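You operate a simulated robot arm through the tools that you are given. There is no shell and no other tool. Be economical: measure what you need, move in short steps, check, and stop when the job is done.

Carry out the task below with a simulated robot arm. There is one attempt and no reset: what you move stays moved.

Task
Put the white damper that says "4" from the top of the kitting bench on the green booklet and the white damper marked "7" on top of the yellow filter there. Turn the tape knob to 60. Fetch the blue tag labelled "fault" from the top of the plain table and set it on the top shelf of the narrow rack. Open the blue drawer, take the purple rubber foot from the inside of the blue drawer and leave it on the top of the pump stand and shut the drawer again. Do these in any order.

It is judged by the outcome, as a careful person would: the job done as asked, and still so three seconds after it is handed in. It fails if anything else is knocked over, pushed out of place, dropped, spilled or broken.

Robot
A 7-joint arm with a two-finger parallel gripper on a trunk, on a base that drives. Base frame: it is fixed to the floor where the robot stands at the start and does not move with it; the origin is under the middle of the robot, x ahead of it, y to its left, z up; the surface under the hand at the start is at about z = 0.8. Readings come in m, rad, newtons and seconds.
With the tool pointing down near the work surface it reaches from about 0.34 to 0.74 m from the robot's upright axis, wherever it stands. Its first joint turns from -2.496 to 2.496 rad. Places, roughly: blue drawer [-0.8, -5.1, 0.7]; blue tag [-2.25, -4.75, 0.75]; green booklet [0.75, 0.5, 0.75]; purple rubber foot (6x6x5 cm) [-0.7, -5.1, 0.7]; tape knob [4.9, -0.4, 1]; top of the pump stand [3.4, -3.2, 0.9]; top shelf of the narrow rack [-1.5, -4.9, 1.6]; white damper [0.5, 0, 0.75]; yellow filter [0.5, 0.25, 0.75]. Payload 3 kg.
Tool frame: the origin (TCP) lies between the finger pads and is the grasp point; the fingertips stand 0.03 m ahead of it; z points along the fingers, y is the line along which they close. The gripper opens to 0.094 m. The fingers are 0.028 m wide and 0.01 m thick; the gripper's body (0.05 by 0.096 m) begins 0.055 m behind the TCP.
Orientation is told as [roll, pitch, yaw] about the base's x, y, z axes, in that order, counted from this pose: with the fingers straight down and closing along the base's y, the tool's x points along the base's -x, its y along +y and its z along -z.

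Tools
- The arm moves only by the tool send_rows. Its argument "increments" is text: rows parted by semicolons, each of 7 numbers parted by spaces: the shift along the base's x, y, z in m, then the turn, a rotation vector about the base's x, y, z in rad, then the opening, from 0 (shut) to 1 (fully open). In form: dx dy dz rx ry rz claw; .... A call has 1 to 8 rows; each row shifts and turns the commanded pose from where the row before left it. Rows are played at 5 a second. More than 0.05 m and 0.15 rad between two rows, or a gripper value outside its range, and nothing of the call is played. A pose out of reach is approached as far as the arm can. The call stops where the force on the tool passes 40 N (or 10 N more than at its start, if that is more) or the arm is blocked; 0.2 s more then pass. The fingers move at their own pace (about 0.045 m/s each) and stop on an object; they squeeze with about 24 N. The grip force told is the motor's: it shows also when the fingers shut on nothing. Time passes only in rows, and 0.2 s behind the last, so rows that do not move let the fingers close. The reply holds the time, the measured pose of the TCP, the force on the tool along the base axes, the opening and the grip force, in the units named above and with some noise, with the torque about the TCP (base axes, N m) and any sound that the robot's microphone picked up.
- Cameras (640 x 400 px; columns grow to the right, rows downward): "scene" is now at [0.0441, 0.1462, 1.7144]; the picture's right is [0.05, -1.00, 0.00], its down [-0.83, -0.04, -0.55] and it looks along [0.55, 0.03, -0.83] (base axes); focal length 279 px, centre (320, 200). "wrist" rides on the gripper at [0.076, 0.014, -0.102] in the tool frame; the picture's right is [-0.18, 0.98, 0.00], its down [-0.75, -0.14, -0.64] and it looks along [-0.63, -0.12, 0.77] (tool axes); focal length 243 px, centre (320, 200). There is no depth. A picture from a camera that has moved, and an enlarged one, comes with that camera's place and axes in the base frame and with its lens.
- snapshot(camera): a new picture of that camera. No time passes.
- move_column(by): slides the trunk up (or, below 0, down) by that many m; the arm and the scene camera ride with it, the base frame stays. It gives what a move gives, with no picture.
- roll_base(legs): drives the robot by 1 to 6 legs, each [ahead, left, turn to the left] in m, m and rad, along the robot's own axes; the way and the turn of a leg run together, so that a leg with both is an arc; at most 1.5 m and 3.142 rad a leg. The arm and the cameras ride along, it lands a little off, and it stops where it bumps. It gives what a move gives.
- head_to(pan, tilt): turns the head with the scene camera to pan (to the left, within 2.496 rad either way) and tilt (down, from -0.506 to 1.204), counted from straight ahead of the robot. It gives what a move gives.
- inspect(camera, box): a new picture of the part [left, top, right, bottom] of that camera's present view, enlarged. No time passes.
- hand_in(): hands the job in; it is judged then, once.

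Work in short steps. Places have to be worked out from the pictures, the camera data and where the tool is seen: move nearer, look again, correct. Check each grasp and each placing, and mend what went wrong. You have 175 turns and 138 pictures in all, those below and enlarged ones among them. Open the gripper and draw the arm clear of the work before you hand the job in, unless the task says otherwise; then end with one line.

The tools are called after "Request:" by a JSON object that holds its "fn" and its "kwargs". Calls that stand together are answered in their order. send_rows: Moves the arm, as the interface text tells. Its arguments: {"type":"object","properties":{"increments":{"type":"string"}},"required":["increments"]} The other tools are called the same way: move_column (by) slides the trunk up or down; roll_base (legs) drives the base; head_to (pan, tilt) turns the head that bears the scene camera; snapshot (camera) takes a picture; inspect (camera, box) takes an enlarged picture of a part of a camera's view; hand_in () hands the job in.

At the start:

```text
time_s: 0.0
ee_pos: [0.5861, 0.081, 1.1112]
ee_rot: [0.0, 0.004, -0.001]
contact_force: [-0.6, 0.6, 0.1]
moment: [-0.04, -0.03, -0.01]
width: 0.094
grip_force: 0.0
trunk travel left (down, up): [-0.175, 0.215]
robot x, y, heading: [-0.0019, -0.0002, -0.001]
head pan, tilt: [0.052, 0.981]
```

scene: 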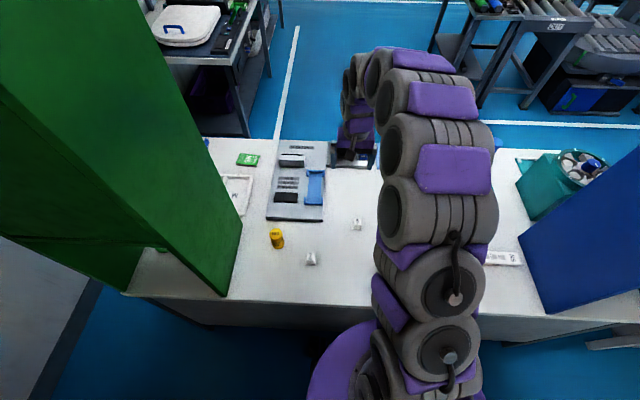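
wrist: 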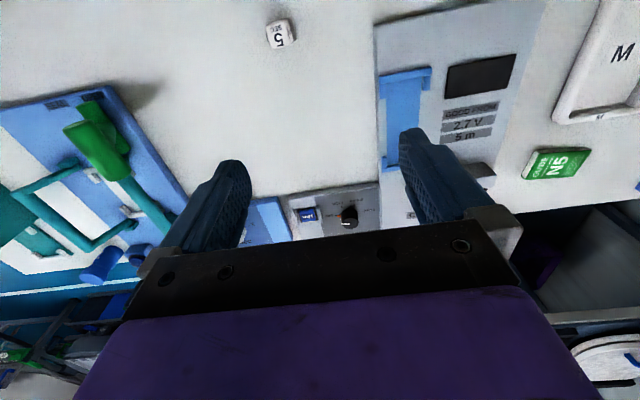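

I see two small white pieces, a yellow filter and a green booklet on the bench. I'll enlarge that area to read the markings.

Request:
{"fn": "inspect", "kwargs": {"camera": "scene", "box": [200, 130, 400, 290]}}

Request:
{"fn": "inspect", "kwargs": {"camera": "scene", "box": [440, 130, 640, 290]}}

```text
2.50 times, centred on (300, 210) of scene
camera zoom: at [0.0441, 0.1462, 1.7144], right [0.05, -1.0, 0.0], down [-0.83, -0.04, -0.55], along [0.55, 0.03, -0.83], focal length 697 px, centre (370, 175)
```

zoom: 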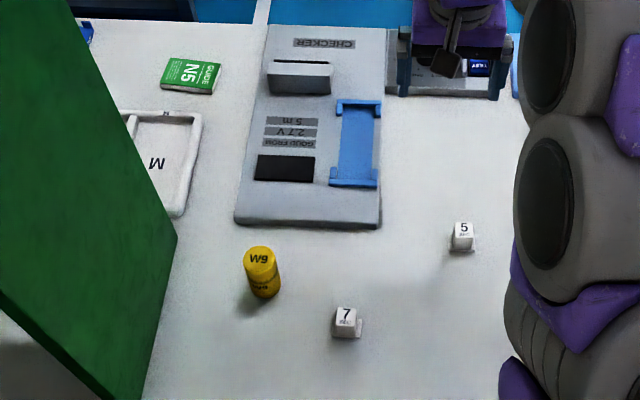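

```text
2.50 times, centred on (540, 210) of scene
camera zoom: at [0.0441, 0.1462, 1.7144], right [0.05, -1.0, 0.0], down [-0.83, -0.04, -0.55], along [0.55, 0.03, -0.83], focal length 697 px, centre (-230, 175)
```

zoom: 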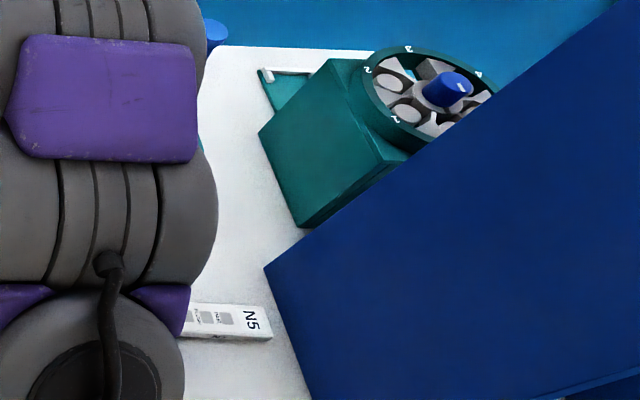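

Dampers "7" and "5" are visible; "4" is probably hidden behind the arm. I'll swing the hand toward the "7" at roughly (0.42, 0.20) and look again.

Request:
{"fn": "send_rows", "kwargs": {"increments": "-0.04 0.03 0 0 0 0 1; -0.04 0.03 0 0 0 0 1; -0.04 0.03 -0.02 0 0 0 1; -0.03 0.03 -0.03 0 0 0 1; 0 0 -0.03 0 0 0 1"}}

Request:
{"fn": "snapshot", "kwargs": {"camera": "scene"}}

Request:
{"fn": "snapshot", "kwargs": {"camera": "wrist"}}

```text
refused: row 3 steps farther than a row can; nothing moved
```

```text
133 pictures are left
camera scene: at [0.0441, 0.1462, 1.7144], right [0.05, -1.0, 0.0], down [-0.83, -0.04, -0.55], along [0.55, 0.03, -0.83], focal length 279 px, centre (320, 200)
```

scene: 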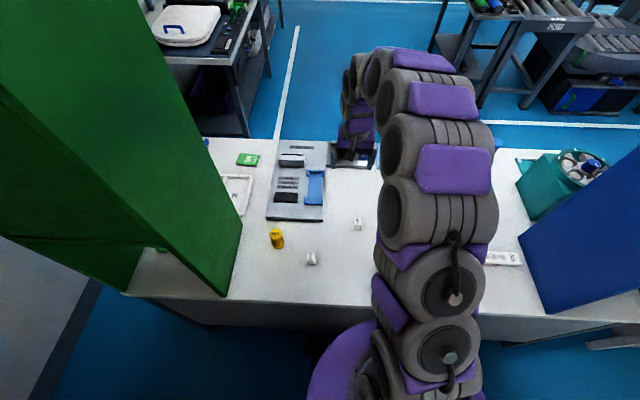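

```text
132 pictures are left
camera wrist: at [0.5126, 0.0961, 1.2128], right [0.18, 0.98, 0.0], down [0.75, -0.14, 0.64], along [0.63, -0.12, -0.77], focal length 243 px, centre (320, 200)
```

wrist: 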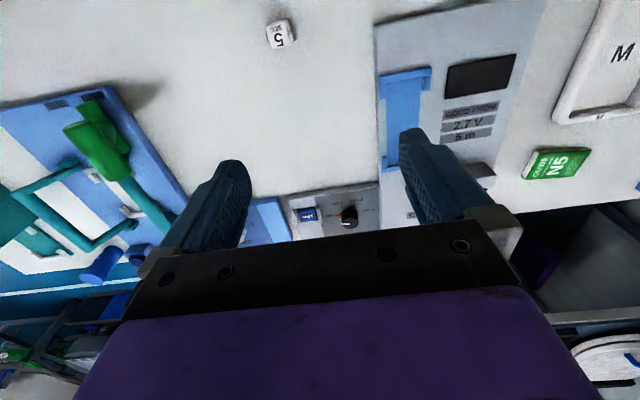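

The step was too long; I'll use shorter ones.

Request:
{"fn": "send_rows", "kwargs": {"increments": "-0.035 0.025 0 0 0 0 1; -0.035 0.025 0 0 0 0 1; -0.035 0.025 -0.02 0 0 0 1; -0.035 0.025 -0.02 0 0 0 1; -0.02 0.02 -0.03 0 0 0 1"}}

Request:
{"fn": "snapshot", "kwargs": {"camera": "scene"}}

Request:
{"fn": "snapshot", "kwargs": {"camera": "wrist"}}

```text
time_s: 1.2
ee_pos: [0.4266, 0.202, 1.0409]
ee_rot: [-0.003, 0.002, -0.001]
contact_force: [0.6, 0.5, 0.5]
moment: [0.0, 0.0, 0.03]
width: 0.094
grip_force: 0.0
trunk travel left (down, up): [-0.175, 0.215]
robot x, y, heading: [-0.0002, -0.0024, -0.003]
head pan, tilt: [0.052, 0.981]
```

```text
131 pictures are left
camera scene: at [0.0437, 0.1493, 1.7141], right [0.05, -1.0, 0.0], down [-0.83, -0.04, -0.55], along [0.55, 0.03, -0.83], focal length 279 px, centre (320, 200)
```

scene: 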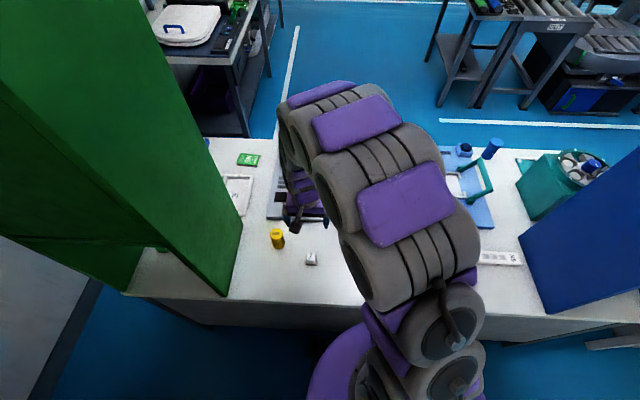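

```text
130 pictures are left
camera wrist: at [0.3515, 0.2174, 1.1419], right [0.18, 0.98, 0.0], down [0.75, -0.14, 0.64], along [0.63, -0.12, -0.77], focal length 243 px, centre (320, 200)
```

wrist: 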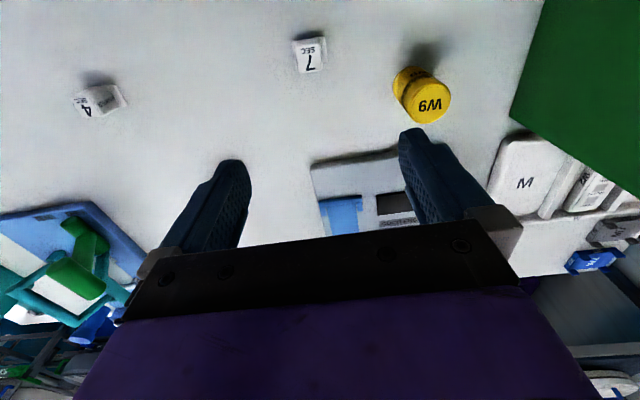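

The "4" is seen at around (0.40, -0.12), the "7" triangulates to (0.395, 0.199), and the tabletop is near z=0.8. I'll go over the "7" and lower to see it more closely.

Request:
{"fn": "send_rows", "kwargs": {"increments": "-0.026 -0.003 -0.03 0 0 0 1; 0 0 -0.04 0 0 0 1; 0 0 -0.03 0 0 0 1; 0 0 -0.02 0 0 0 1"}}

Request:
{"fn": "snapshot", "kwargs": {"camera": "wrist"}}

```text
time_s: 2.2
ee_pos: [0.4013, 0.1952, 0.9217]
ee_rot: [-0.001, 0.0, 0.001]
contact_force: [-0.3, -0.7, 0.1]
moment: [0.0, 0.0, 0.02]
width: 0.0942
grip_force: 0.0
trunk travel left (down, up): [-0.175, 0.215]
robot x, y, heading: [0.0, -0.0016, 0.0]
head pan, tilt: [0.052, 0.981]
```

```text
129 pictures are left
camera wrist: at [0.3261, 0.2097, 1.0228], right [0.18, 0.98, 0.0], down [0.75, -0.14, 0.64], along [0.63, -0.12, -0.77], focal length 243 px, centre (320, 200)
```

wrist: 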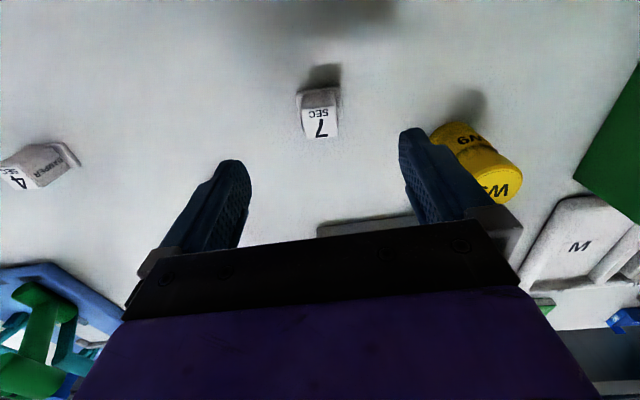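

The "7" sits right under the grasp point, axis-aligned, about 3.5 cm wide with its top near z=0.84. I'll lower slowly to about z=0.845.

Request:
{"fn": "send_rows", "kwargs": {"increments": "0 0.001 -0.03 0 0 0 1; 0 0 -0.025 0 0 0 1; 0 0 -0.015 0 0 0 1; 0 0 -0.006 0 0 0 1"}}

Request:
{"fn": "snapshot", "kwargs": {"camera": "wrist"}}

```text
time_s: 3.2
ee_pos: [0.3999, 0.198, 0.8427]
ee_rot: [0.001, 0.0, 0.0]
contact_force: [-0.1, 1.3, 0.7]
moment: [-0.01, 0.04, 0.0]
width: 0.0941
grip_force: 0.2
trunk travel left (down, up): [-0.175, 0.215]
robot x, y, heading: [-0.0012, 0.0004, 0.002]
head pan, tilt: [0.052, 0.981]
```

```text
128 pictures are left
camera wrist: at [0.3247, 0.2126, 0.9464], right [0.18, 0.98, 0.0], down [0.75, -0.14, 0.64], along [0.63, -0.12, -0.77], focal length 243 px, centre (320, 200)
```

wrist: 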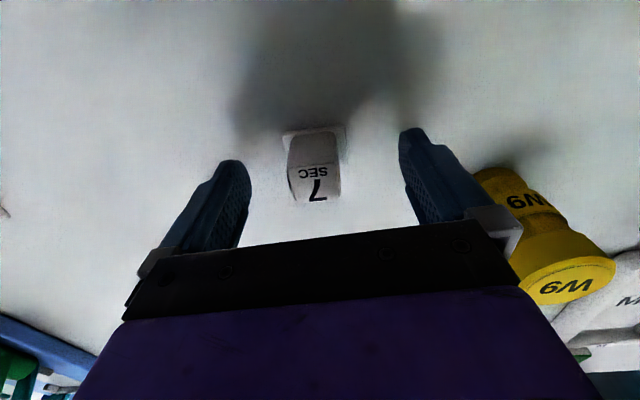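

The damper's top is level with the grasp point and its body lies between the fingers, above its wider base plate. I'll close here.

Request:
{"fn": "send_rows", "kwargs": {"increments": "0 -0.002 0 0 0 0 0.2; 0 0 0 0 0 0 0.2; 0 0 0 0 0 0 0.2; 0 0 0 0 0 0 0.1; 0 0 0 0 0 0 0.1; 0 0 0 0 0 0 0.1"}}

Request:
{"fn": "snapshot", "kwargs": {"camera": "wrist"}}

```text
time_s: 4.6
ee_pos: [0.3997, 0.1959, 0.847]
ee_rot: [-0.001, -0.004, -0.001]
contact_force: [1.5, 1.4, 25.8]
moment: [0.07, 0.01, 0.01]
width: 0.0275
grip_force: 23.8
trunk travel left (down, up): [-0.175, 0.215]
robot x, y, heading: [0.0002, 0.003, 0.0]
head pan, tilt: [0.052, 0.981]
```

```text
127 pictures are left
camera wrist: at [0.3241, 0.2109, 0.9483], right [0.18, 0.98, 0.0], down [0.75, -0.14, 0.64], along [0.63, -0.12, -0.76], focal length 243 px, centre (320, 200)
```

wrist: 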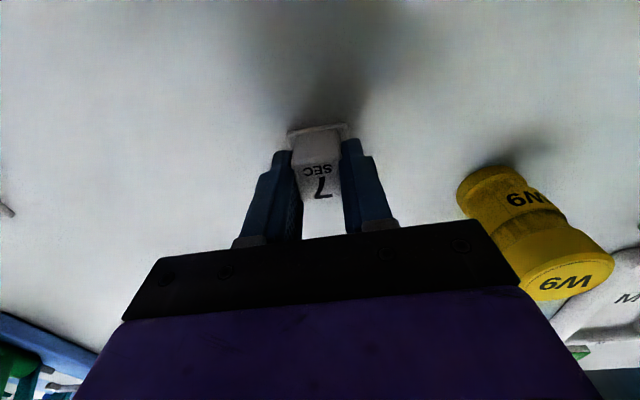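

Gripped (2.75 cm wide). I'll lift it and move it toward the filter, whose top I estimate at (0.46, 0.32, 0.875).

Request:
{"fn": "send_rows", "kwargs": {"increments": "0 0 0.02 0 0 0 0.1; 0 0 0.04 0 0 0 0.1; 0 0 0.045 0 0 0 0.1; 0 0 0.04 0 0 0 0.1; 0 0.04 0.01 0 0 0 0.1; 0 0.02 0 0 0 0 0.1"}}

Request:
{"fn": "snapshot", "kwargs": {"camera": "wrist"}}

Request:
{"fn": "inspect", "kwargs": {"camera": "scene", "box": [200, 130, 400, 290]}}

```text
time_s: 6.0
ee_pos: [0.4002, 0.258, 0.9994]
ee_rot: [-0.003, -0.001, -0.001]
contact_force: [-0.8, 0.3, 0.1]
moment: [0.03, 0.02, 0.02]
width: 0.0272
grip_force: 24.1
trunk travel left (down, up): [-0.175, 0.215]
robot x, y, heading: [-0.0036, 0.0009, 0.001]
head pan, tilt: [0.052, 0.981]
```

```text
126 pictures are left
camera wrist: at [0.3252, 0.2741, 1.102], right [0.18, 0.98, 0.0], down [0.75, -0.14, 0.64], along [0.63, -0.12, -0.77], focal length 243 px, centre (320, 200)
```

wrist: 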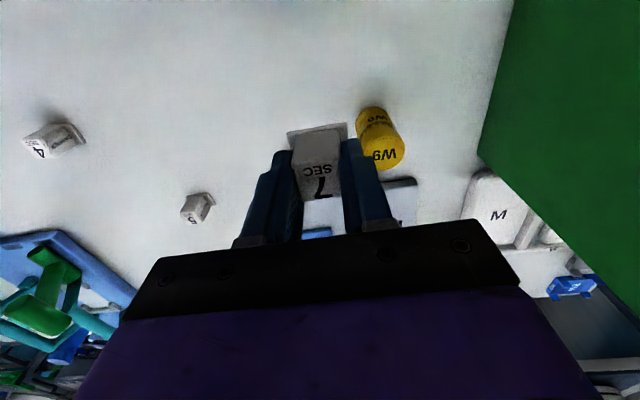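

```text
2.50 times, centred on (300, 210) of scene
camera zoom: at [0.0429, 0.1527, 1.7139], right [0.05, -1.0, 0.0], down [-0.83, -0.05, -0.55], along [0.55, 0.03, -0.83], focal length 697 px, centre (370, 175)
```

zoom: 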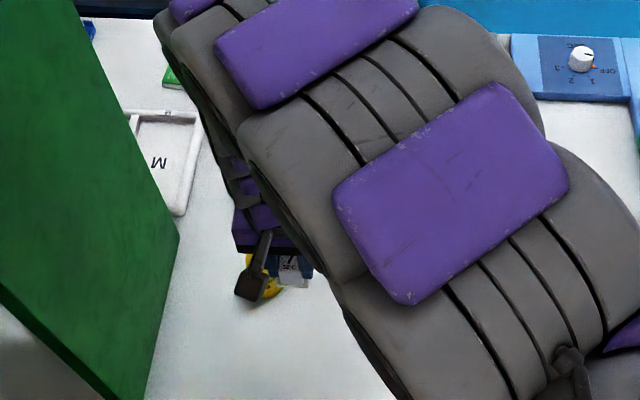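

Filter top re-computed at (0.461, 0.318). I'll go above it and look.

Request:
{"fn": "send_rows", "kwargs": {"increments": "0.03 0.03 0 0 0 0 0.1; 0.031 0.03 0 0 0 0 0.1; 0 0 -0.03 0 0 0 0.1; 0 0 0 0 0 0 0.1"}}

Request:
{"fn": "snapshot", "kwargs": {"camera": "wrist"}}

Request:
{"fn": "inspect", "kwargs": {"camera": "scene", "box": [220, 170, 320, 250]}}

```text
time_s: 7.0
ee_pos: [0.4598, 0.3167, 0.9714]
ee_rot: [-0.001, 0.001, 0.0]
contact_force: [-0.4, -0.5, -0.5]
moment: [0.01, 0.01, -0.01]
width: 0.0272
grip_force: 24.3
trunk travel left (down, up): [-0.175, 0.215]
robot x, y, heading: [-0.001, 0.0014, -0.002]
head pan, tilt: [0.052, 0.981]
```

```text
124 pictures are left
camera wrist: at [0.3851, 0.3304, 1.0731], right [0.18, 0.98, 0.0], down [0.75, -0.14, 0.64], along [0.63, -0.12, -0.77], focal length 243 px, centre (320, 200)
```

wrist: 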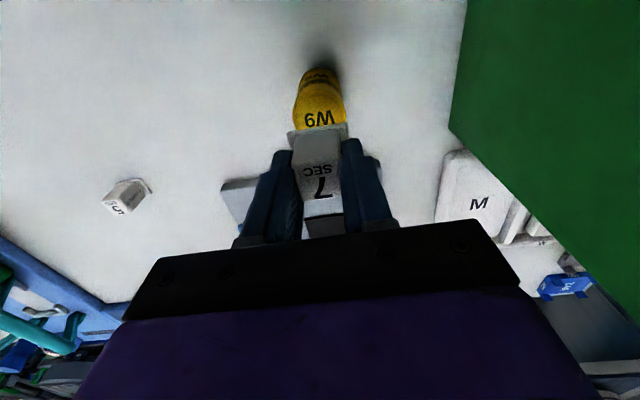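

```text
5.00 times, centred on (270, 210) of scene
camera zoom: at [0.0431, 0.1486, 1.7142], right [0.05, -1.0, 0.0], down [-0.83, -0.04, -0.55], along [0.55, 0.03, -0.83], focal length 1393 px, centre (570, 150)
```

zoom: 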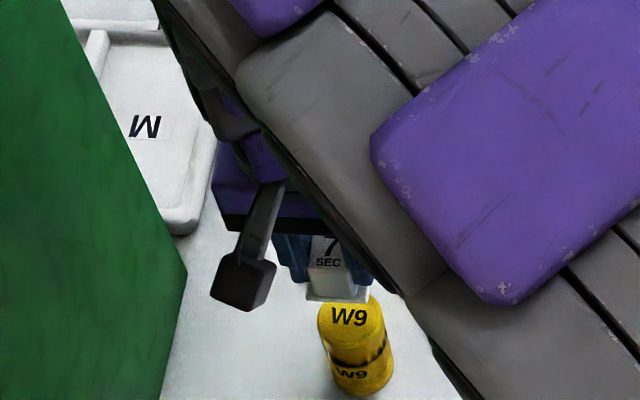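

The damper is centred over the filter in y, and my check of the filter's rear edge says x is right too. I'll lower toward contact.

Request:
{"fn": "send_rows", "kwargs": {"increments": "0 0.001 -0.02 0 0 0 0.1; 0 0 -0.015 0 0 0 0.1; 0 0 0 0 0 0 0.1"}}

Request:
{"fn": "snapshot", "kwargs": {"camera": "wrist"}}

Request:
{"fn": "inspect", "kwargs": {"camera": "scene", "box": [220, 170, 320, 250]}}

```text
time_s: 7.8
ee_pos: [0.4593, 0.3174, 0.9365]
ee_rot: [0.0, 0.0, 0.0]
contact_force: [0.7, -0.5, -0.7]
moment: [0.0, -0.01, 0.02]
width: 0.0268
grip_force: 23.8
trunk travel left (down, up): [-0.175, 0.215]
robot x, y, heading: [-0.0009, 0.0019, -0.004]
head pan, tilt: [0.052, 0.981]
```

```text
122 pictures are left
camera wrist: at [0.3843, 0.3326, 1.0372], right [0.18, 0.98, 0.0], down [0.75, -0.14, 0.64], along [0.63, -0.12, -0.77], focal length 243 px, centre (320, 200)
```

wrist: 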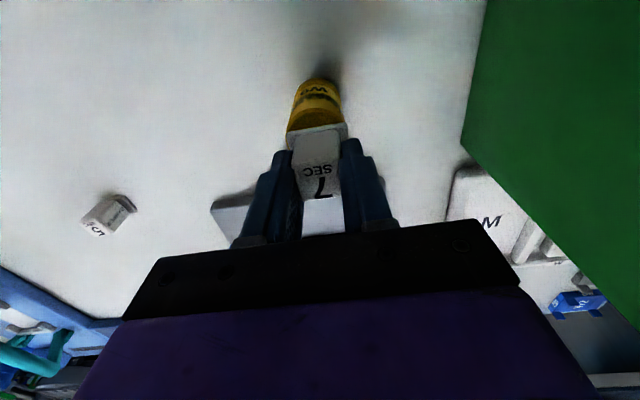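

```text
5.00 times, centred on (270, 210) of scene
camera zoom: at [0.0435, 0.1497, 1.7141], right [0.05, -1.0, 0.0], down [-0.83, -0.04, -0.55], along [0.55, 0.03, -0.83], focal length 1393 px, centre (570, 150)
```

zoom: 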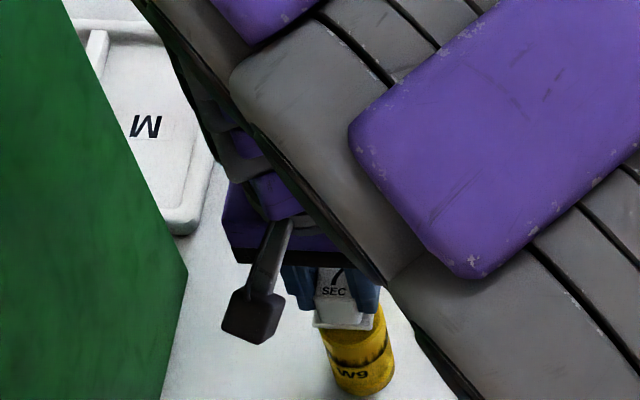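

It's nearly aligned, hovering about 1–1.5 cm above. I'll nudge 2 mm each way and lower in small steps until contact.

Request:
{"fn": "send_rows", "kwargs": {"increments": "-0.002 -0.002 -0.005 0 0 0 0.1; 0 0 -0.004 0 0 0 0.1; 0 0 -0.004 0 0 0 0.1; 0 0 0 0 0 0 0.1"}}

```text
time_s: 8.9
ee_pos: [0.4598, 0.3149, 0.9264]
ee_rot: [0.005, -0.005, -0.002]
contact_force: [-4.7, -5.3, 26.9]
moment: [-0.3, 0.42, 0.0]
width: 0.0269
grip_force: 24.5
trunk travel left (down, up): [-0.175, 0.215]
robot x, y, heading: [0.0002, 0.002, -0.005]
head pan, tilt: [0.052, 0.981]
stopped in row 4: the force on the tool passed its limit at 41 N (the readings are from after the stop); the commanded pose is now the measured one
```

Contact with the filter top at TCP z≈0.926. I'll ease up 1.5 mm and release.

Request:
{"fn": "send_rows", "kwargs": {"increments": "0 0 0.001 0 0 0 0.1; 0 0 0 0 0 0 0.2; 0 0 0 0 0 0 0.35; 0 0 0 0 0 0 0.5; 0 0 0 0 0 0 0.6"}}

Request:
{"fn": "snapshot", "kwargs": {"camera": "wrist"}}

Request:
{"fn": "inspect", "kwargs": {"camera": "scene", "box": [220, 170, 320, 250]}}

```text
time_s: 10.2
ee_pos: [0.4585, 0.3158, 0.9267]
ee_rot: [0.003, -0.005, 0.0]
contact_force: [-1.0, -1.4, 21.2]
moment: [-0.63, 0.08, -0.03]
width: 0.0569
grip_force: 0.4
trunk travel left (down, up): [-0.175, 0.215]
robot x, y, heading: [-0.0013, -0.0028, 0.001]
head pan, tilt: [0.052, 0.981]
```

```text
120 pictures are left
camera wrist: at [0.3841, 0.3305, 1.0274], right [0.18, 0.98, 0.0], down [0.75, -0.14, 0.65], along [0.64, -0.12, -0.76], focal length 243 px, centre (320, 200)
```

wrist: 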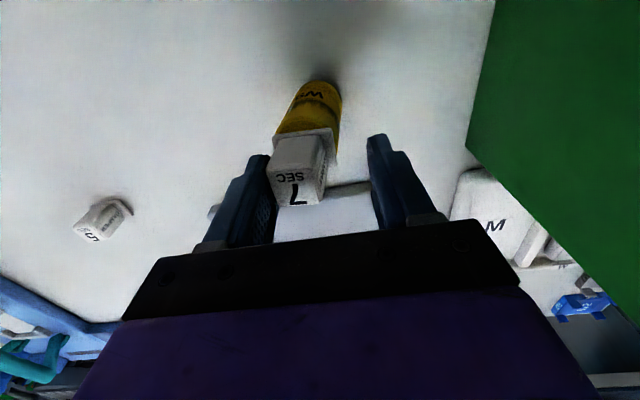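

```text
5.00 times, centred on (270, 210) of scene
camera zoom: at [0.0404, 0.1461, 1.7146], right [0.05, -1.0, 0.0], down [-0.83, -0.04, -0.56], along [0.56, 0.03, -0.83], focal length 1393 px, centre (570, 150)
```

zoom: 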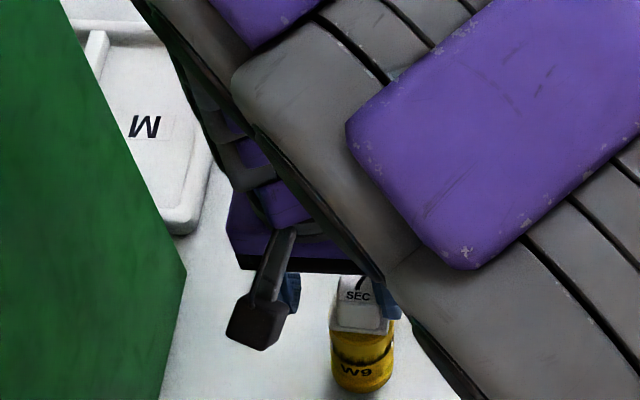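

The left fingertip seems to be pressing on the damper's base plate (21 N), which may be leaning the stack. I'll raise slowly to relieve it.

Request:
{"fn": "send_rows", "kwargs": {"increments": "0 0 0.002 0 0 0 0.6; 0 0 0.002 0 0 0 0.6; 0 0 0.002 0 0 0 0.6; 0 0 0 0 0 0 0.6"}}

Request:
{"fn": "snapshot", "kwargs": {"camera": "wrist"}}

```text
time_s: 11.2
ee_pos: [0.4611, 0.3169, 0.9321]
ee_rot: [0.002, -0.005, -0.001]
contact_force: [0.3, -0.2, 0.2]
moment: [-0.04, 0.0, -0.04]
width: 0.0562
grip_force: 0.1
trunk travel left (down, up): [-0.175, 0.215]
robot x, y, heading: [0.0005, -0.0014, -0.0]
head pan, tilt: [0.052, 0.981]
```

```text
118 pictures are left
camera wrist: at [0.3847, 0.3314, 1.0325], right [0.18, 0.98, 0.0], down [0.75, -0.14, 0.64], along [0.63, -0.12, -0.76], focal length 243 px, centre (320, 200)
```

wrist: 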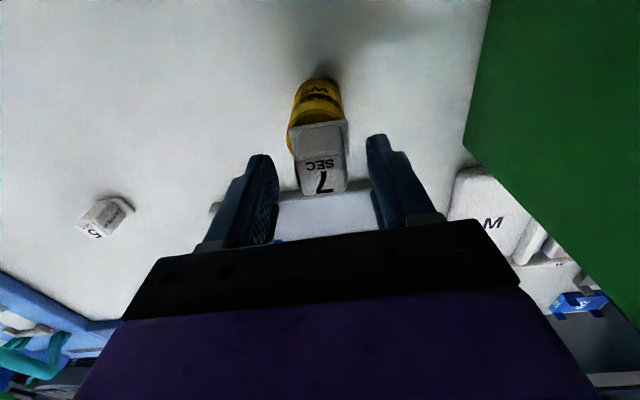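

The stack has settled upright with the damper centred. I'll open fully and rise straight up, then check.

Request:
{"fn": "send_rows", "kwargs": {"increments": "0 0 0 0 0 0 0.9; 0 0 0.02 0 0 0 0.9; 0 0 0.04 0 0 0 1; 0 0 0.04 0 0 0 1; -0.03 -0.03 0.02 0 0 0 1; -0.03 -0.035 0 0 0 0 1; 0 -0.05 0 0 0 0 1; 0 -0.05 0 0 0 0 1"}}

Request:
{"fn": "snapshot", "kwargs": {"camera": "wrist"}}

Request:
{"fn": "inspect", "kwargs": {"camera": "scene", "box": [220, 170, 320, 250]}}

```text
time_s: 12.9
ee_pos: [0.4008, 0.1484, 1.0526]
ee_rot: [0.002, -0.004, 0.003]
contact_force: [0.2, -0.6, 0.5]
moment: [-0.03, -0.01, 0.01]
width: 0.0943
grip_force: 0.1
trunk travel left (down, up): [-0.175, 0.215]
robot x, y, heading: [0.0003, -0.0006, 0.002]
head pan, tilt: [0.052, 0.981]
```

```text
117 pictures are left
camera wrist: at [0.3251, 0.1629, 1.1538], right [0.18, 0.98, 0.0], down [0.75, -0.14, 0.64], along [0.63, -0.11, -0.76], focal length 243 px, centre (320, 200)
```

wrist: 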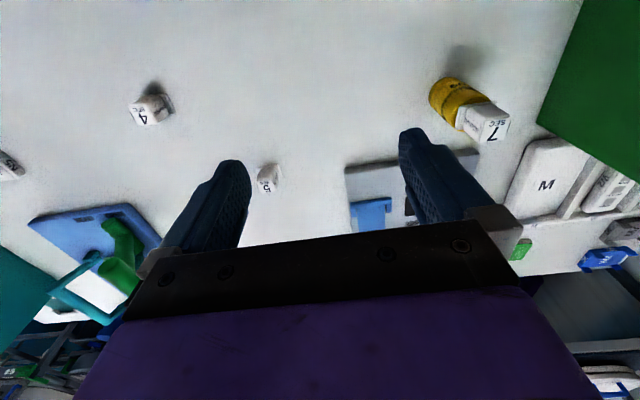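

```text
5.00 times, centred on (270, 210) of scene
camera zoom: at [0.0423, 0.1427, 1.7147], right [0.05, -1.0, 0.0], down [-0.83, -0.04, -0.56], along [0.55, 0.03, -0.83], focal length 1393 px, centre (570, 150)
```

zoom: 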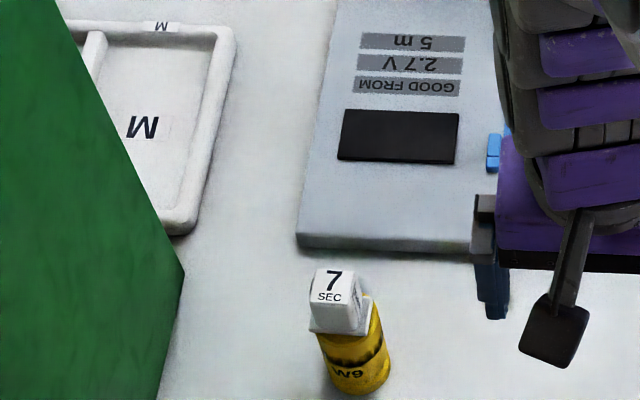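

"7" is standing on the filter. Now the "4": estimated at (0.400, -0.081); I'll move above it.

Request:
{"fn": "send_rows", "kwargs": {"increments": "0 -0.045 0 0 0 0 1; 0 -0.045 0 0 0 0 1; 0 -0.045 0 0 0 0 1; 0 -0.045 0 0 0 0 1; 0 -0.04 -0.02 0 0 0 1; 0 -0.01 -0.045 0 0 0 1; 0 0 -0.045 0 0 0 1; 0 0 -0.015 0 0 0 1"}}

Request:
{"fn": "snapshot", "kwargs": {"camera": "wrist"}}

```text
time_s: 14.8
ee_pos: [0.4011, -0.0795, 0.9243]
ee_rot: [0.003, -0.006, -0.001]
contact_force: [0.7, 0.0, 0.6]
moment: [-0.01, -0.01, -0.02]
width: 0.0939
grip_force: 0.0
trunk travel left (down, up): [-0.175, 0.215]
robot x, y, heading: [-0.0005, -0.0033, -0.004]
head pan, tilt: [0.052, 0.981]
```

```text
115 pictures are left
camera wrist: at [0.3259, -0.0652, 1.0266], right [0.18, 0.98, 0.0], down [0.75, -0.14, 0.65], along [0.64, -0.12, -0.76], focal length 243 px, centre (320, 200)
```

wrist: 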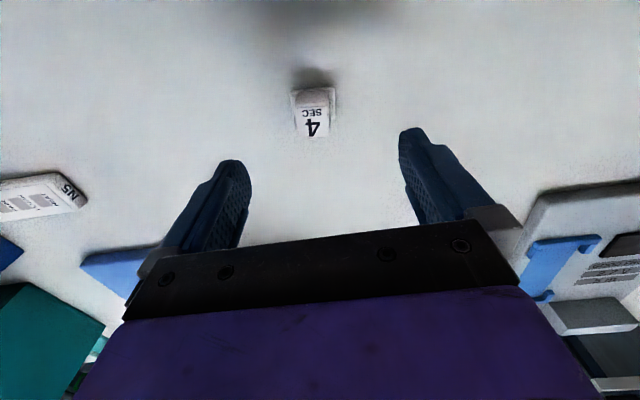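

The "4" is a bit left of centre and looks slightly rotated; I'll enlarge to gauge its yaw.

Request:
{"fn": "inspect", "kwargs": {"camera": "wrist", "box": [260, 65, 380, 140]}}

```text
5.33 times, centred on (320, 102) of wrist
camera zoom: at [0.3259, -0.0652, 1.0266], right [0.18, 0.98, 0.0], down [0.75, -0.14, 0.65], along [0.64, -0.12, -0.76], focal length 1294 px, centre (320, 720)
```

zoom: 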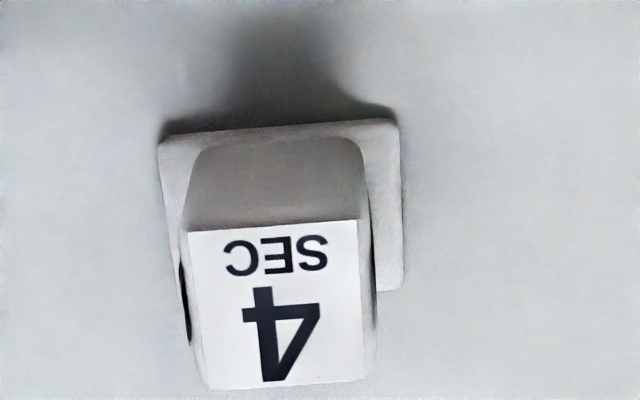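

Yaw ≈ -0.11 rad, centre ≈ (0.402, -0.086). I'll turn, centre, and descend to TCP z≈0.851 so the tips stay above the base plate.

Request:
{"fn": "send_rows", "kwargs": {"increments": "0.001 -0.0065 -0.02 0 0 -0.11 1; 0 0 -0.03 0 0 0 1; 0 0 -0.02 0 0 0 1; 0 0 -0.002 0 0 0 1"}}

Request:
{"fn": "snapshot", "kwargs": {"camera": "wrist"}}

```text
time_s: 15.8
ee_pos: [0.4018, -0.0861, 0.8562]
ee_rot: [0.005, -0.003, -0.111]
contact_force: [0.0, -0.7, 0.3]
moment: [0.0, -0.01, 0.03]
width: 0.0942
grip_force: 0.1
trunk travel left (down, up): [-0.175, 0.215]
robot x, y, heading: [-0.0001, -0.0013, 0.003]
head pan, tilt: [0.052, 0.981]
```

```text
113 pictures are left
camera wrist: at [0.328, -0.0636, 0.9566], right [0.29, 0.96, 0.0], down [0.73, -0.22, 0.64], along [0.62, -0.18, -0.76], focal length 243 px, centre (320, 200)
```

wrist: 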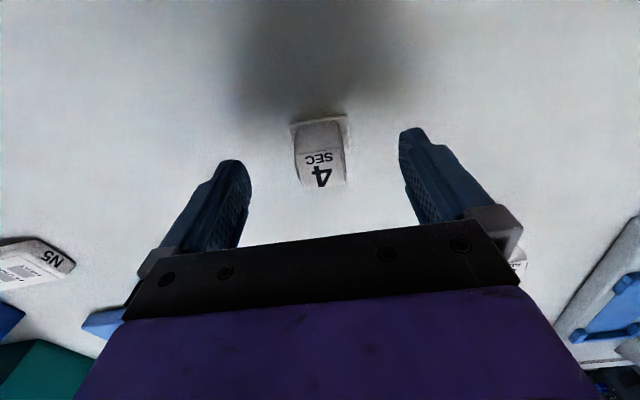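

Well centred laterally; I'll shift back 3 mm, lower 5 mm and close.

Request:
{"fn": "send_rows", "kwargs": {"increments": "-0.003 0 -0.005 0 0 0 1; 0 0 0 0 0 0 0.1; 0 0 0 0 0 0 0.1; 0 0 0 0 0 0 0.1; 0 0 0 0 0 0 0.1; 0 0 0 0 0 0 0.1"}}

Request:
{"fn": "snapshot", "kwargs": {"camera": "wrist"}}

```text
time_s: 17.1
ee_pos: [0.399, -0.0865, 0.8507]
ee_rot: [0.002, -0.006, -0.112]
contact_force: [0.5, -0.7, 0.0]
moment: [-0.06, -0.02, -0.01]
width: 0.027
grip_force: 24.0
trunk travel left (down, up): [-0.175, 0.215]
robot x, y, heading: [0.0006, 0.0036, -0.008]
head pan, tilt: [0.052, 0.981]
```

```text
112 pictures are left
camera wrist: at [0.3256, -0.0635, 0.9512], right [0.29, 0.96, 0.0], down [0.73, -0.22, 0.64], along [0.62, -0.18, -0.76], focal length 243 px, centre (320, 200)
```

wrist: 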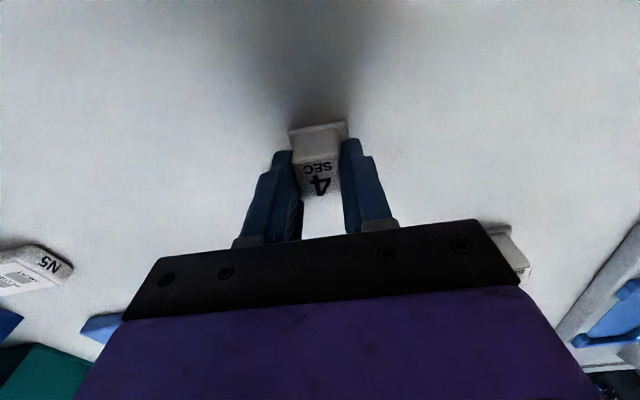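

Clean grasp. I'll lift it, then look down at the gap between the robot's base and the bench, since the booklet (≈0.834, 0.497) is beyond reach from here.

Request:
{"fn": "send_rows", "kwargs": {"increments": "0 0 0.02 0 0 0 0.1; 0 0 0.04 0 0 0 0.1; 0 0 0.045 0 0 0 0.1; 0 0 0.045 0 0 0 0.1; 0 0 0.045 0 0 0 0.1; 0 0 0.045 0 0 0 0.1"}}

Request:
{"fn": "head_to", "kwargs": {"pan": 0.6, "tilt": 1.2}}

Request:
{"fn": "snapshot", "kwargs": {"camera": "scene"}}

```text
time_s: 18.6
ee_pos: [0.3981, -0.0855, 1.0909]
ee_rot: [0.002, -0.004, -0.11]
contact_force: [0.3, 0.2, 0.2]
moment: [-0.02, -0.03, 0.0]
width: 0.0267
grip_force: 23.7
trunk travel left (down, up): [-0.175, 0.215]
robot x, y, heading: [-0.0008, 0.0017, 0.001]
head pan, tilt: [0.052, 0.981]
```

```text
time_s: 19.5
ee_pos: [0.4015, -0.086, 1.0894]
ee_rot: [0.003, -0.003, -0.109]
contact_force: [0.2, -0.1, -0.3]
moment: [-0.01, 0.02, 0.0]
width: 0.0271
grip_force: 23.8
trunk travel left (down, up): [-0.175, 0.215]
robot x, y, heading: [0.0003, 0.0023, 0.002]
head pan, tilt: [0.6, 1.201]
```

```text
111 pictures are left
camera scene: at [0.0181, 0.1718, 1.7007], right [0.56, -0.83, 0.0], down [-0.77, -0.53, -0.36], along [0.3, 0.2, -0.93], focal length 279 px, centre (320, 200)
```

scene: 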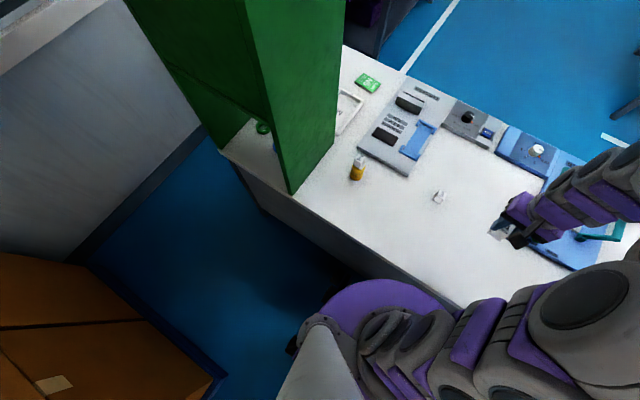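

The base already meets the bench edge, so I'll approach the booklet from the far side of the bench. I'll look around to plan the route.

Request:
{"fn": "head_to", "kwargs": {"pan": -1.0, "tilt": 0.6}}

Request:
{"fn": "snapshot", "kwargs": {"camera": "scene"}}

Request:
{"fn": "head_to", "kwargs": {"pan": -2.3, "tilt": 0.6}}

Request:
{"fn": "snapshot", "kwargs": {"camera": "scene"}}

Request:
{"fn": "head_to", "kwargs": {"pan": -0.1, "tilt": 0.3}}

Request:
{"fn": "snapshot", "kwargs": {"camera": "scene"}}

```text
time_s: 21.2
ee_pos: [0.3994, -0.086, 1.0892]
ee_rot: [0.004, -0.003, -0.11]
contact_force: [-0.4, -0.2, -0.3]
moment: [-0.05, 0.01, 0.01]
width: 0.027
grip_force: 24.0
trunk travel left (down, up): [-0.175, 0.215]
robot x, y, heading: [-0.0009, 0.0044, -0.005]
head pan, tilt: [-1.0, 0.6]
```

```text
110 pictures are left
camera scene: at [0.0197, 0.0659, 1.7453], right [-0.84, -0.54, 0.0], down [-0.31, 0.48, -0.82], along [0.45, -0.69, -0.57], focal length 279 px, centre (320, 200)
```

scene: 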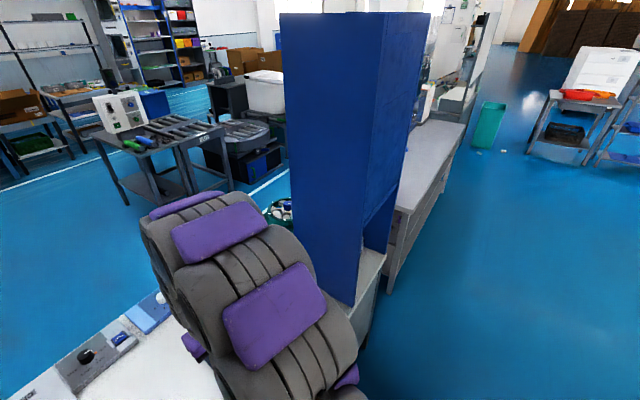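

```text
time_s: 22.7
ee_pos: [0.4007, -0.0853, 1.0895]
ee_rot: [0.003, -0.004, -0.111]
contact_force: [0.0, -0.3, -0.2]
moment: [-0.02, 0.02, -0.02]
width: 0.0269
grip_force: 23.6
trunk travel left (down, up): [-0.175, 0.215]
robot x, y, heading: [0.0003, -0.006, -0.003]
head pan, tilt: [-2.3, 0.6]
```

```text
109 pictures are left
camera scene: at [-0.0871, 0.0743, 1.7455], right [-0.75, 0.67, 0.0], down [0.37, 0.42, -0.83], along [-0.55, -0.62, -0.56], focal length 279 px, centre (320, 200)
```

scene: 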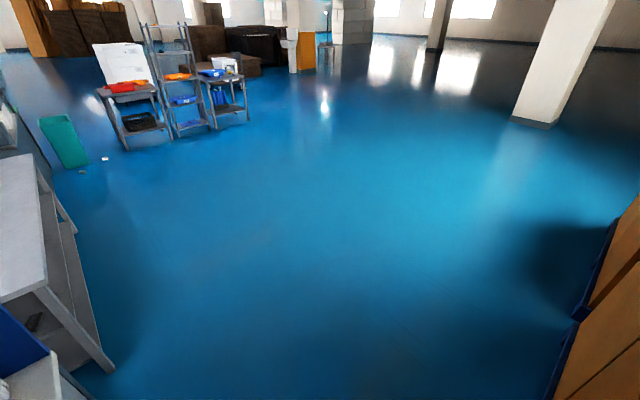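

```text
time_s: 24.7
ee_pos: [0.4006, -0.0859, 1.0881]
ee_rot: [0.004, -0.005, -0.109]
contact_force: [0.3, 0.0, -0.8]
moment: [0.02, -0.01, 0.01]
width: 0.0269
grip_force: 24.1
trunk travel left (down, up): [-0.175, 0.215]
robot x, y, heading: [-0.001, 0.002, 0.002]
head pan, tilt: [-0.099, 0.3]
```

```text
108 pictures are left
camera scene: at [0.0649, 0.131, 1.7727], right [-0.1, -0.99, 0.0], down [-0.3, 0.03, -0.95], along [0.95, -0.1, -0.3], focal length 279 px, centre (320, 200)
```

scene: 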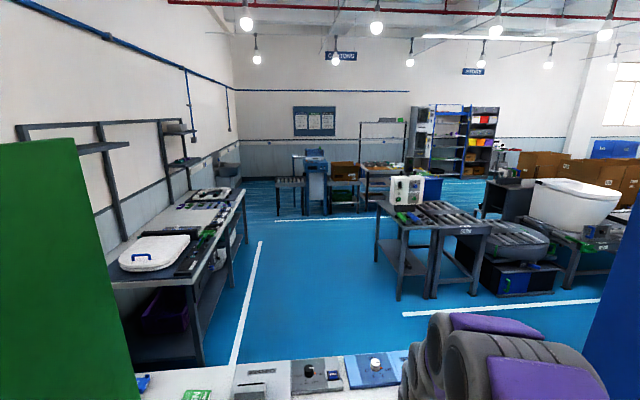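

The bench row extends right to about y≈-3, so I must drive round its end. First I back off, turn right and go 1.5 m along it, then look.

Request:
{"fn": "roll_base", "kwargs": {"legs": [[-0.7, 0, 0], [0, 0, -1.571], [1.5, 0, 0]]}}

Request:
{"fn": "head_to", "kwargs": {"pan": 0.4, "tilt": 0.4}}

Request:
{"fn": "snapshot", "kwargs": {"camera": "scene"}}

```text
time_s: 39.4
ee_pos: [-0.7795, -1.8898, 1.0893]
ee_rot: [0.003, -0.002, -1.679]
contact_force: [0.7, 0.5, -1.1]
moment: [0.03, 0.03, 0.03]
width: 0.027
grip_force: 24.0
trunk travel left (down, up): [-0.175, 0.215]
robot x, y, heading: [-0.6908, -1.4843, -1.57]
head pan, tilt: [-0.099, 0.3]
```

```text
time_s: 40.3
ee_pos: [-0.7801, -1.8884, 1.09]
ee_rot: [0.004, -0.005, -1.678]
contact_force: [0.2, -0.3, -0.3]
moment: [0.05, -0.01, -0.02]
width: 0.0273
grip_force: 24.1
trunk travel left (down, up): [-0.175, 0.215]
robot x, y, heading: [-0.6933, -1.4878, -1.563]
head pan, tilt: [0.4, 0.4]
```

```text
107 pictures are left
camera scene: at [-0.5192, -1.5466, 1.7635], right [-0.92, -0.39, 0.0], down [-0.15, 0.36, -0.92], along [0.36, -0.85, -0.39], focal length 279 px, centre (320, 200)
```

scene: 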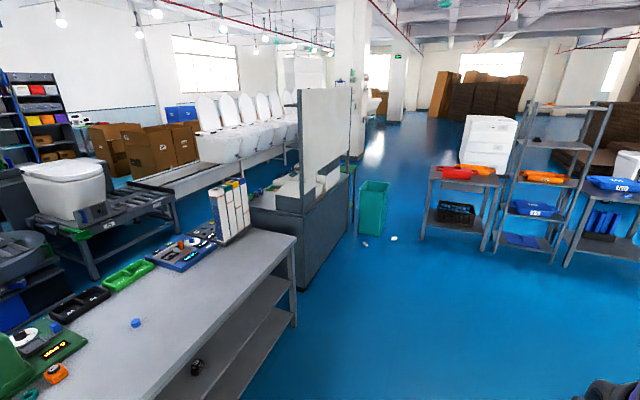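

The right end is obstructed by a machine and a bin; the left end showed a gap of ~0.75 m between bench and wall. I'll measure my base footprint by looking down behind me.

Request:
{"fn": "head_to", "kwargs": {"pan": 2.3, "tilt": 1.2}}

Request:
{"fn": "snapshot", "kwargs": {"camera": "scene"}}

Request:
{"fn": "head_to", "kwargs": {"pan": 2.49, "tilt": 0.5}}

Request:
{"fn": "snapshot", "kwargs": {"camera": "scene"}}

```text
time_s: 42.1
ee_pos: [-0.7798, -1.8881, 1.0897]
ee_rot: [0.002, -0.007, -1.679]
contact_force: [0.0, 1.0, 0.6]
moment: [0.0, 0.0, 0.02]
width: 0.027
grip_force: 24.5
trunk travel left (down, up): [-0.175, 0.215]
robot x, y, heading: [-0.6941, -1.4888, -1.569]
head pan, tilt: [2.3, 1.201]
```

```text
106 pictures are left
camera scene: at [-0.5135, -1.4237, 1.7008], right [0.67, -0.74, 0.0], down [-0.69, -0.62, -0.36], along [0.27, 0.24, -0.93], focal length 279 px, centre (320, 200)
```

scene: 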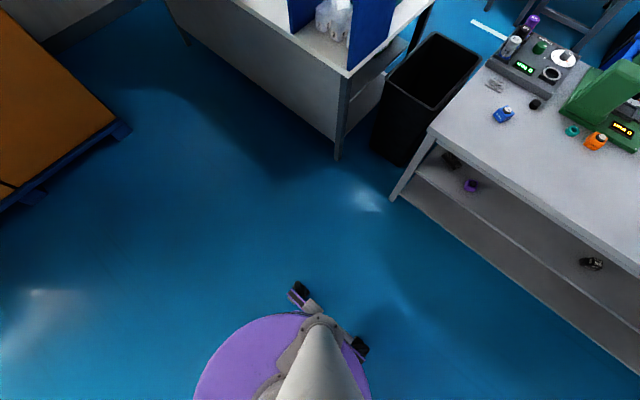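

```text
time_s: 43.2
ee_pos: [-0.7791, -1.8881, 1.0907]
ee_rot: [0.004, -0.004, -1.679]
contact_force: [-0.6, 0.0, -0.8]
moment: [0.01, -0.01, 0.0]
width: 0.0268
grip_force: 23.8
trunk travel left (down, up): [-0.175, 0.215]
robot x, y, heading: [-0.6917, -1.4864, -1.57]
head pan, tilt: [2.491, 0.499]
```

```text
105 pictures are left
camera scene: at [-0.5002, -1.3887, 1.7545], right [0.8, -0.61, 0.0], down [-0.29, -0.38, -0.88], along [0.53, 0.7, -0.48], focal length 279 px, centre (320, 200)
```

scene: 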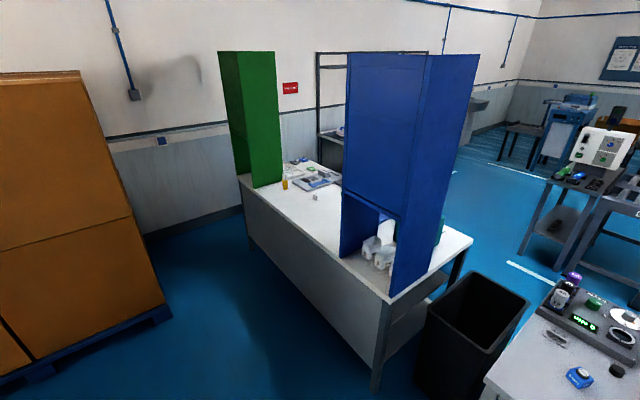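

The kitting bench's front is closed and the only way across is the left end gap. To avoid extra crossings, I'll set "4" down near the far side of the bench (free spot ≈(0.69, -0.02)), and place it on the booklet later from the other side. Driving back.

Request:
{"fn": "roll_base", "kwargs": {"legs": [[-1.48, 0, 0], [0, 0, 1.571], [0.69, 0, 0]]}}

Request:
{"fn": "head_to", "kwargs": {"pan": 0.05, "tilt": 0.98}}

Request:
{"fn": "snapshot", "kwargs": {"camera": "wrist"}}

```text
time_s: 58.0
ee_pos: [0.4107, -0.0417, 1.0906]
ee_rot: [0.004, -0.004, -0.082]
contact_force: [-0.2, -0.7, -0.4]
moment: [-0.01, -0.01, 0.0]
width: 0.027
grip_force: 23.9
trunk travel left (down, up): [-0.175, 0.215]
robot x, y, heading: [0.0117, 0.0382, 0.03]
head pan, tilt: [2.491, 0.499]
```

```text
time_s: 60.2
ee_pos: [0.4082, -0.0406, 1.0902]
ee_rot: [0.003, -0.005, -0.081]
contact_force: [0.0, -0.3, -0.2]
moment: [0.0, 0.01, -0.01]
width: 0.027
grip_force: 24.4
trunk travel left (down, up): [-0.175, 0.215]
robot x, y, heading: [0.0069, 0.0303, 0.027]
head pan, tilt: [0.051, 0.979]
```

```text
104 pictures are left
camera wrist: at [0.3338, -0.0199, 1.1915], right [0.26, 0.96, 0.0], down [0.74, -0.2, 0.65], along [0.62, -0.17, -0.76], focal length 243 px, centre (320, 200)
```

wrist: 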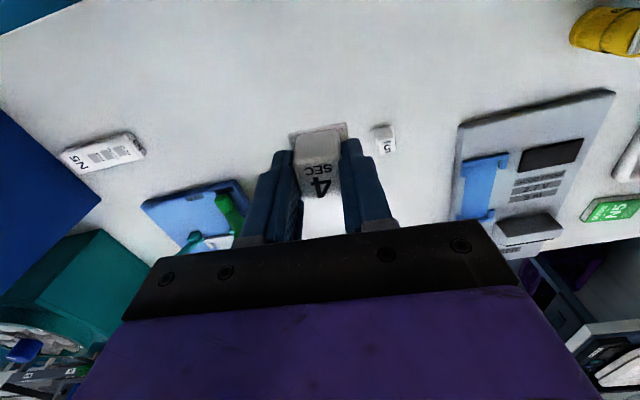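

I'll carry it forward to about (0.67, 0.0), staying high, and look at the landing spot.

Request:
{"fn": "send_rows", "kwargs": {"increments": "0.045 0.007 0 0 0 0 0.1; 0.045 0.007 0 0 0 0 0.1; 0.045 0.007 0 0 0 0 0.1; 0.045 0.007 0 0 0 0 0.1; 0.045 0.007 0 0 0 0 0.1; 0.035 0.005 0 0 0 0 0.1; 0 0 -0.045 0 0 0 0.1; 0 0 -0.045 0 0 0 0.1"}}

Request:
{"fn": "snapshot", "kwargs": {"camera": "wrist"}}

Request:
{"fn": "snapshot", "kwargs": {"camera": "scene"}}

```text
time_s: 62.0
ee_pos: [0.6706, 0.0006, 0.9978]
ee_rot: [0.004, -0.008, -0.081]
contact_force: [1.0, 0.6, 0.4]
moment: [0.0, -0.01, 0.0]
width: 0.0266
grip_force: 23.9
trunk travel left (down, up): [-0.175, 0.215]
robot x, y, heading: [0.0079, 0.0353, 0.027]
head pan, tilt: [0.051, 0.979]
```

```text
103 pictures are left
camera wrist: at [0.5964, 0.0207, 1.1002], right [0.26, 0.96, 0.0], down [0.73, -0.2, 0.65], along [0.62, -0.17, -0.76], focal length 243 px, centre (320, 200)
```

wrist: 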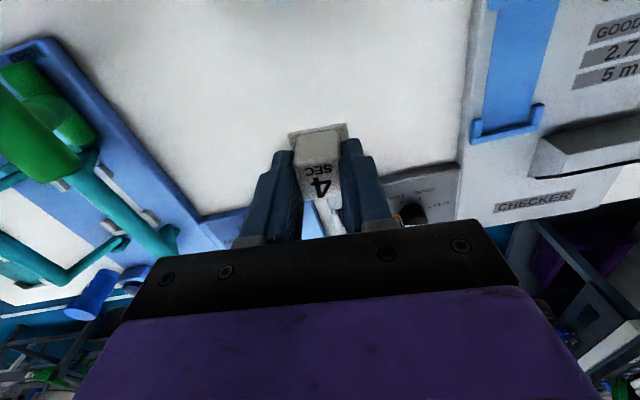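

```text
102 pictures are left
camera scene: at [0.0501, 0.1797, 1.7146], right [0.08, -1.0, 0.0], down [-0.83, -0.06, -0.55], along [0.55, 0.04, -0.83], focal length 279 px, centre (320, 200)
```

scene: 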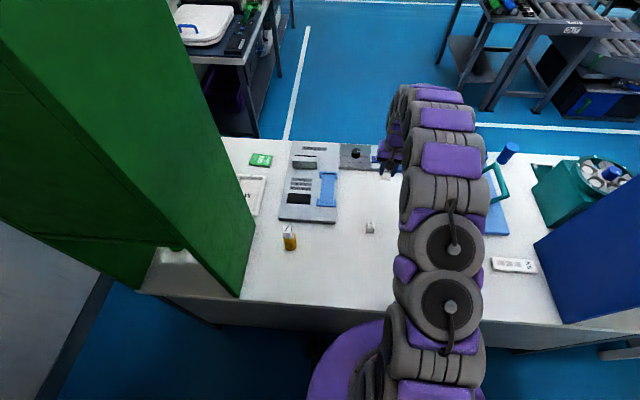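

The spot below the hand is clear bench. I'll lower to the original grasp height (0.851) and release.

Request:
{"fn": "send_rows", "kwargs": {"increments": "0 0 -0.045 0 0 0 0.1; 0 0 -0.045 0 0 0 0.1; 0 0 -0.04 0 0 0 0.1; 0 0 -0.013 0 0 0 0.1; 0 0 -0.003 0 0 0 0.1; 0 0 0 0 0 0 0.1"}}

```text
time_s: 63.4
ee_pos: [0.6677, -0.0005, 0.8548]
ee_rot: [0.005, -0.005, -0.081]
contact_force: [-0.5, -1.3, -1.3]
moment: [-0.01, -0.02, -0.05]
width: 0.0271
grip_force: 24.0
trunk travel left (down, up): [-0.175, 0.215]
robot x, y, heading: [0.0096, 0.0317, 0.03]
head pan, tilt: [0.051, 0.979]
```

No contact yet at 0.855; a few mm more, then release gently.

Request:
{"fn": "send_rows", "kwargs": {"increments": "0 0 -0.003 0 0 0 0.1; 0 0 -0.002 0 0 0 0.1; 0 0 0 0 0 0 0.2; 0 0 0 0 0 0 0.4; 0 0 0 0 0 0 0.7; 0 0 0 0 0 0 0.9"}}

Request:
{"fn": "snapshot", "kwargs": {"camera": "wrist"}}

```text
time_s: 64.8
ee_pos: [0.6667, -0.0001, 0.8483]
ee_rot: [0.004, -0.004, -0.082]
contact_force: [0.0, -0.2, 0.3]
moment: [-0.03, -0.02, 0.0]
width: 0.085
grip_force: 0.1
trunk travel left (down, up): [-0.175, 0.215]
robot x, y, heading: [0.0087, 0.0338, 0.029]
head pan, tilt: [0.051, 0.979]
```

```text
101 pictures are left
camera wrist: at [0.5935, 0.0202, 0.9506], right [0.26, 0.96, 0.0], down [0.74, -0.2, 0.65], along [0.62, -0.17, -0.76], focal length 243 px, centre (320, 200)
```

wrist: 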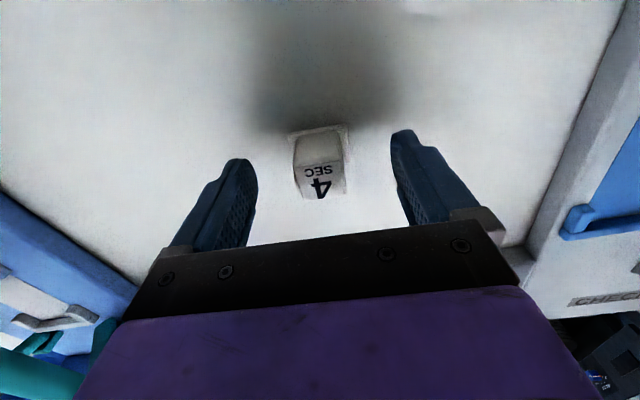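

"4" stands at about (0.667, 0.0). I'll lift, retract, and drive to the plain table area.

Request:
{"fn": "send_rows", "kwargs": {"increments": "0 0 0.04 0 0 0 1; 0 0 0.045 0 0 0 1; 0 0 0.05 0 0 0 1; -0.04 0 0.03 0 0 0 1; -0.05 0 0.02 0 0 0 1; -0.05 0 0.02 0 0 0 1; -0.05 0 0.02 0 0 0 1; -0.05 0 0.02 0 0 0 1"}}

Request:
{"fn": "roll_base", "kwargs": {"legs": [[-0.7, 0, 0], [0, 0, -1.6], [1.5, 0, 0], [1.2, -0.6, 0], [0.8, -0.6, 0]]}}

Request:
{"fn": "head_to", "kwargs": {"pan": 0.0, "tilt": 0.5}}

Request:
{"fn": "snapshot", "kwargs": {"camera": "scene"}}

Request:
{"fn": "snapshot", "kwargs": {"camera": "wrist"}}

```text
refused: row 5 steps farther than a row can; nothing moved
```

```text
time_s: 90.8
ee_pos: [-1.9645, -4.1702, 0.849]
ee_rot: [0.002, -0.005, -1.681]
contact_force: [-0.7, -0.4, -0.2]
moment: [0.01, -0.01, 0.02]
width: 0.0844
grip_force: 0.1
trunk travel left (down, up): [-0.175, 0.215]
robot x, y, heading: [-1.9137, -3.5122, -1.563]
head pan, tilt: [0.051, 0.979]
```

```text
time_s: 91.8
ee_pos: [-1.9644, -4.1685, 0.8517]
ee_rot: [0.003, -0.006, -1.679]
contact_force: [0.2, -0.6, 0.1]
moment: [0.01, -0.01, 0.02]
width: 0.0847
grip_force: 0.1
trunk travel left (down, up): [-0.175, 0.215]
robot x, y, heading: [-1.9105, -3.5153, -1.572]
head pan, tilt: [0.0, 0.499]
```

```text
100 pictures are left
camera scene: at [-1.7736, -3.5772, 1.7541], right [-1.0, 0.0, 0.0], down [0.0, 0.48, -0.88], along [0.0, -0.88, -0.48], focal length 279 px, centre (320, 200)
```

scene: 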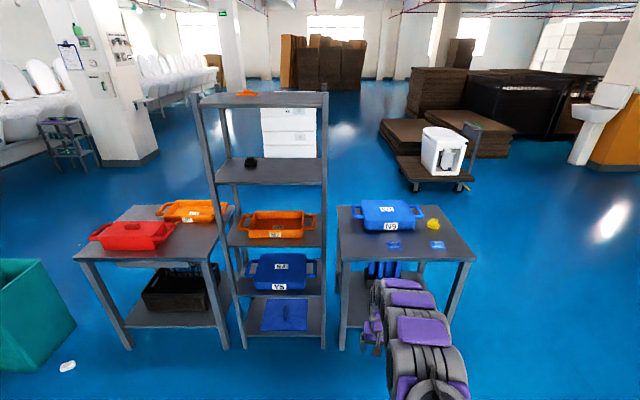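

```text
99 pictures are left
camera wrist: at [-1.9418, -4.0927, 0.9518], right [0.96, -0.29, 0.0], down [-0.22, -0.73, 0.65], along [-0.18, -0.62, -0.76], focal length 243 px, centre (320, 200)
```

wrist: 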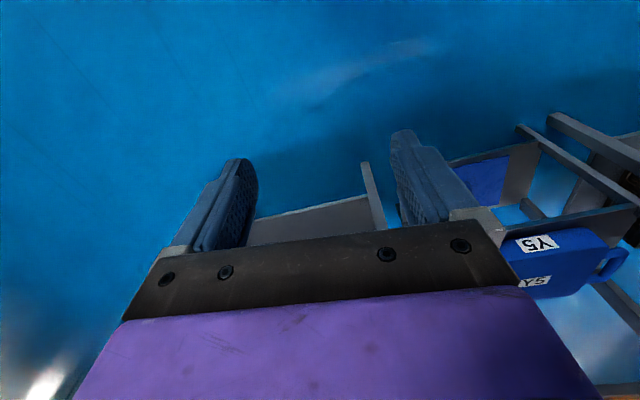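

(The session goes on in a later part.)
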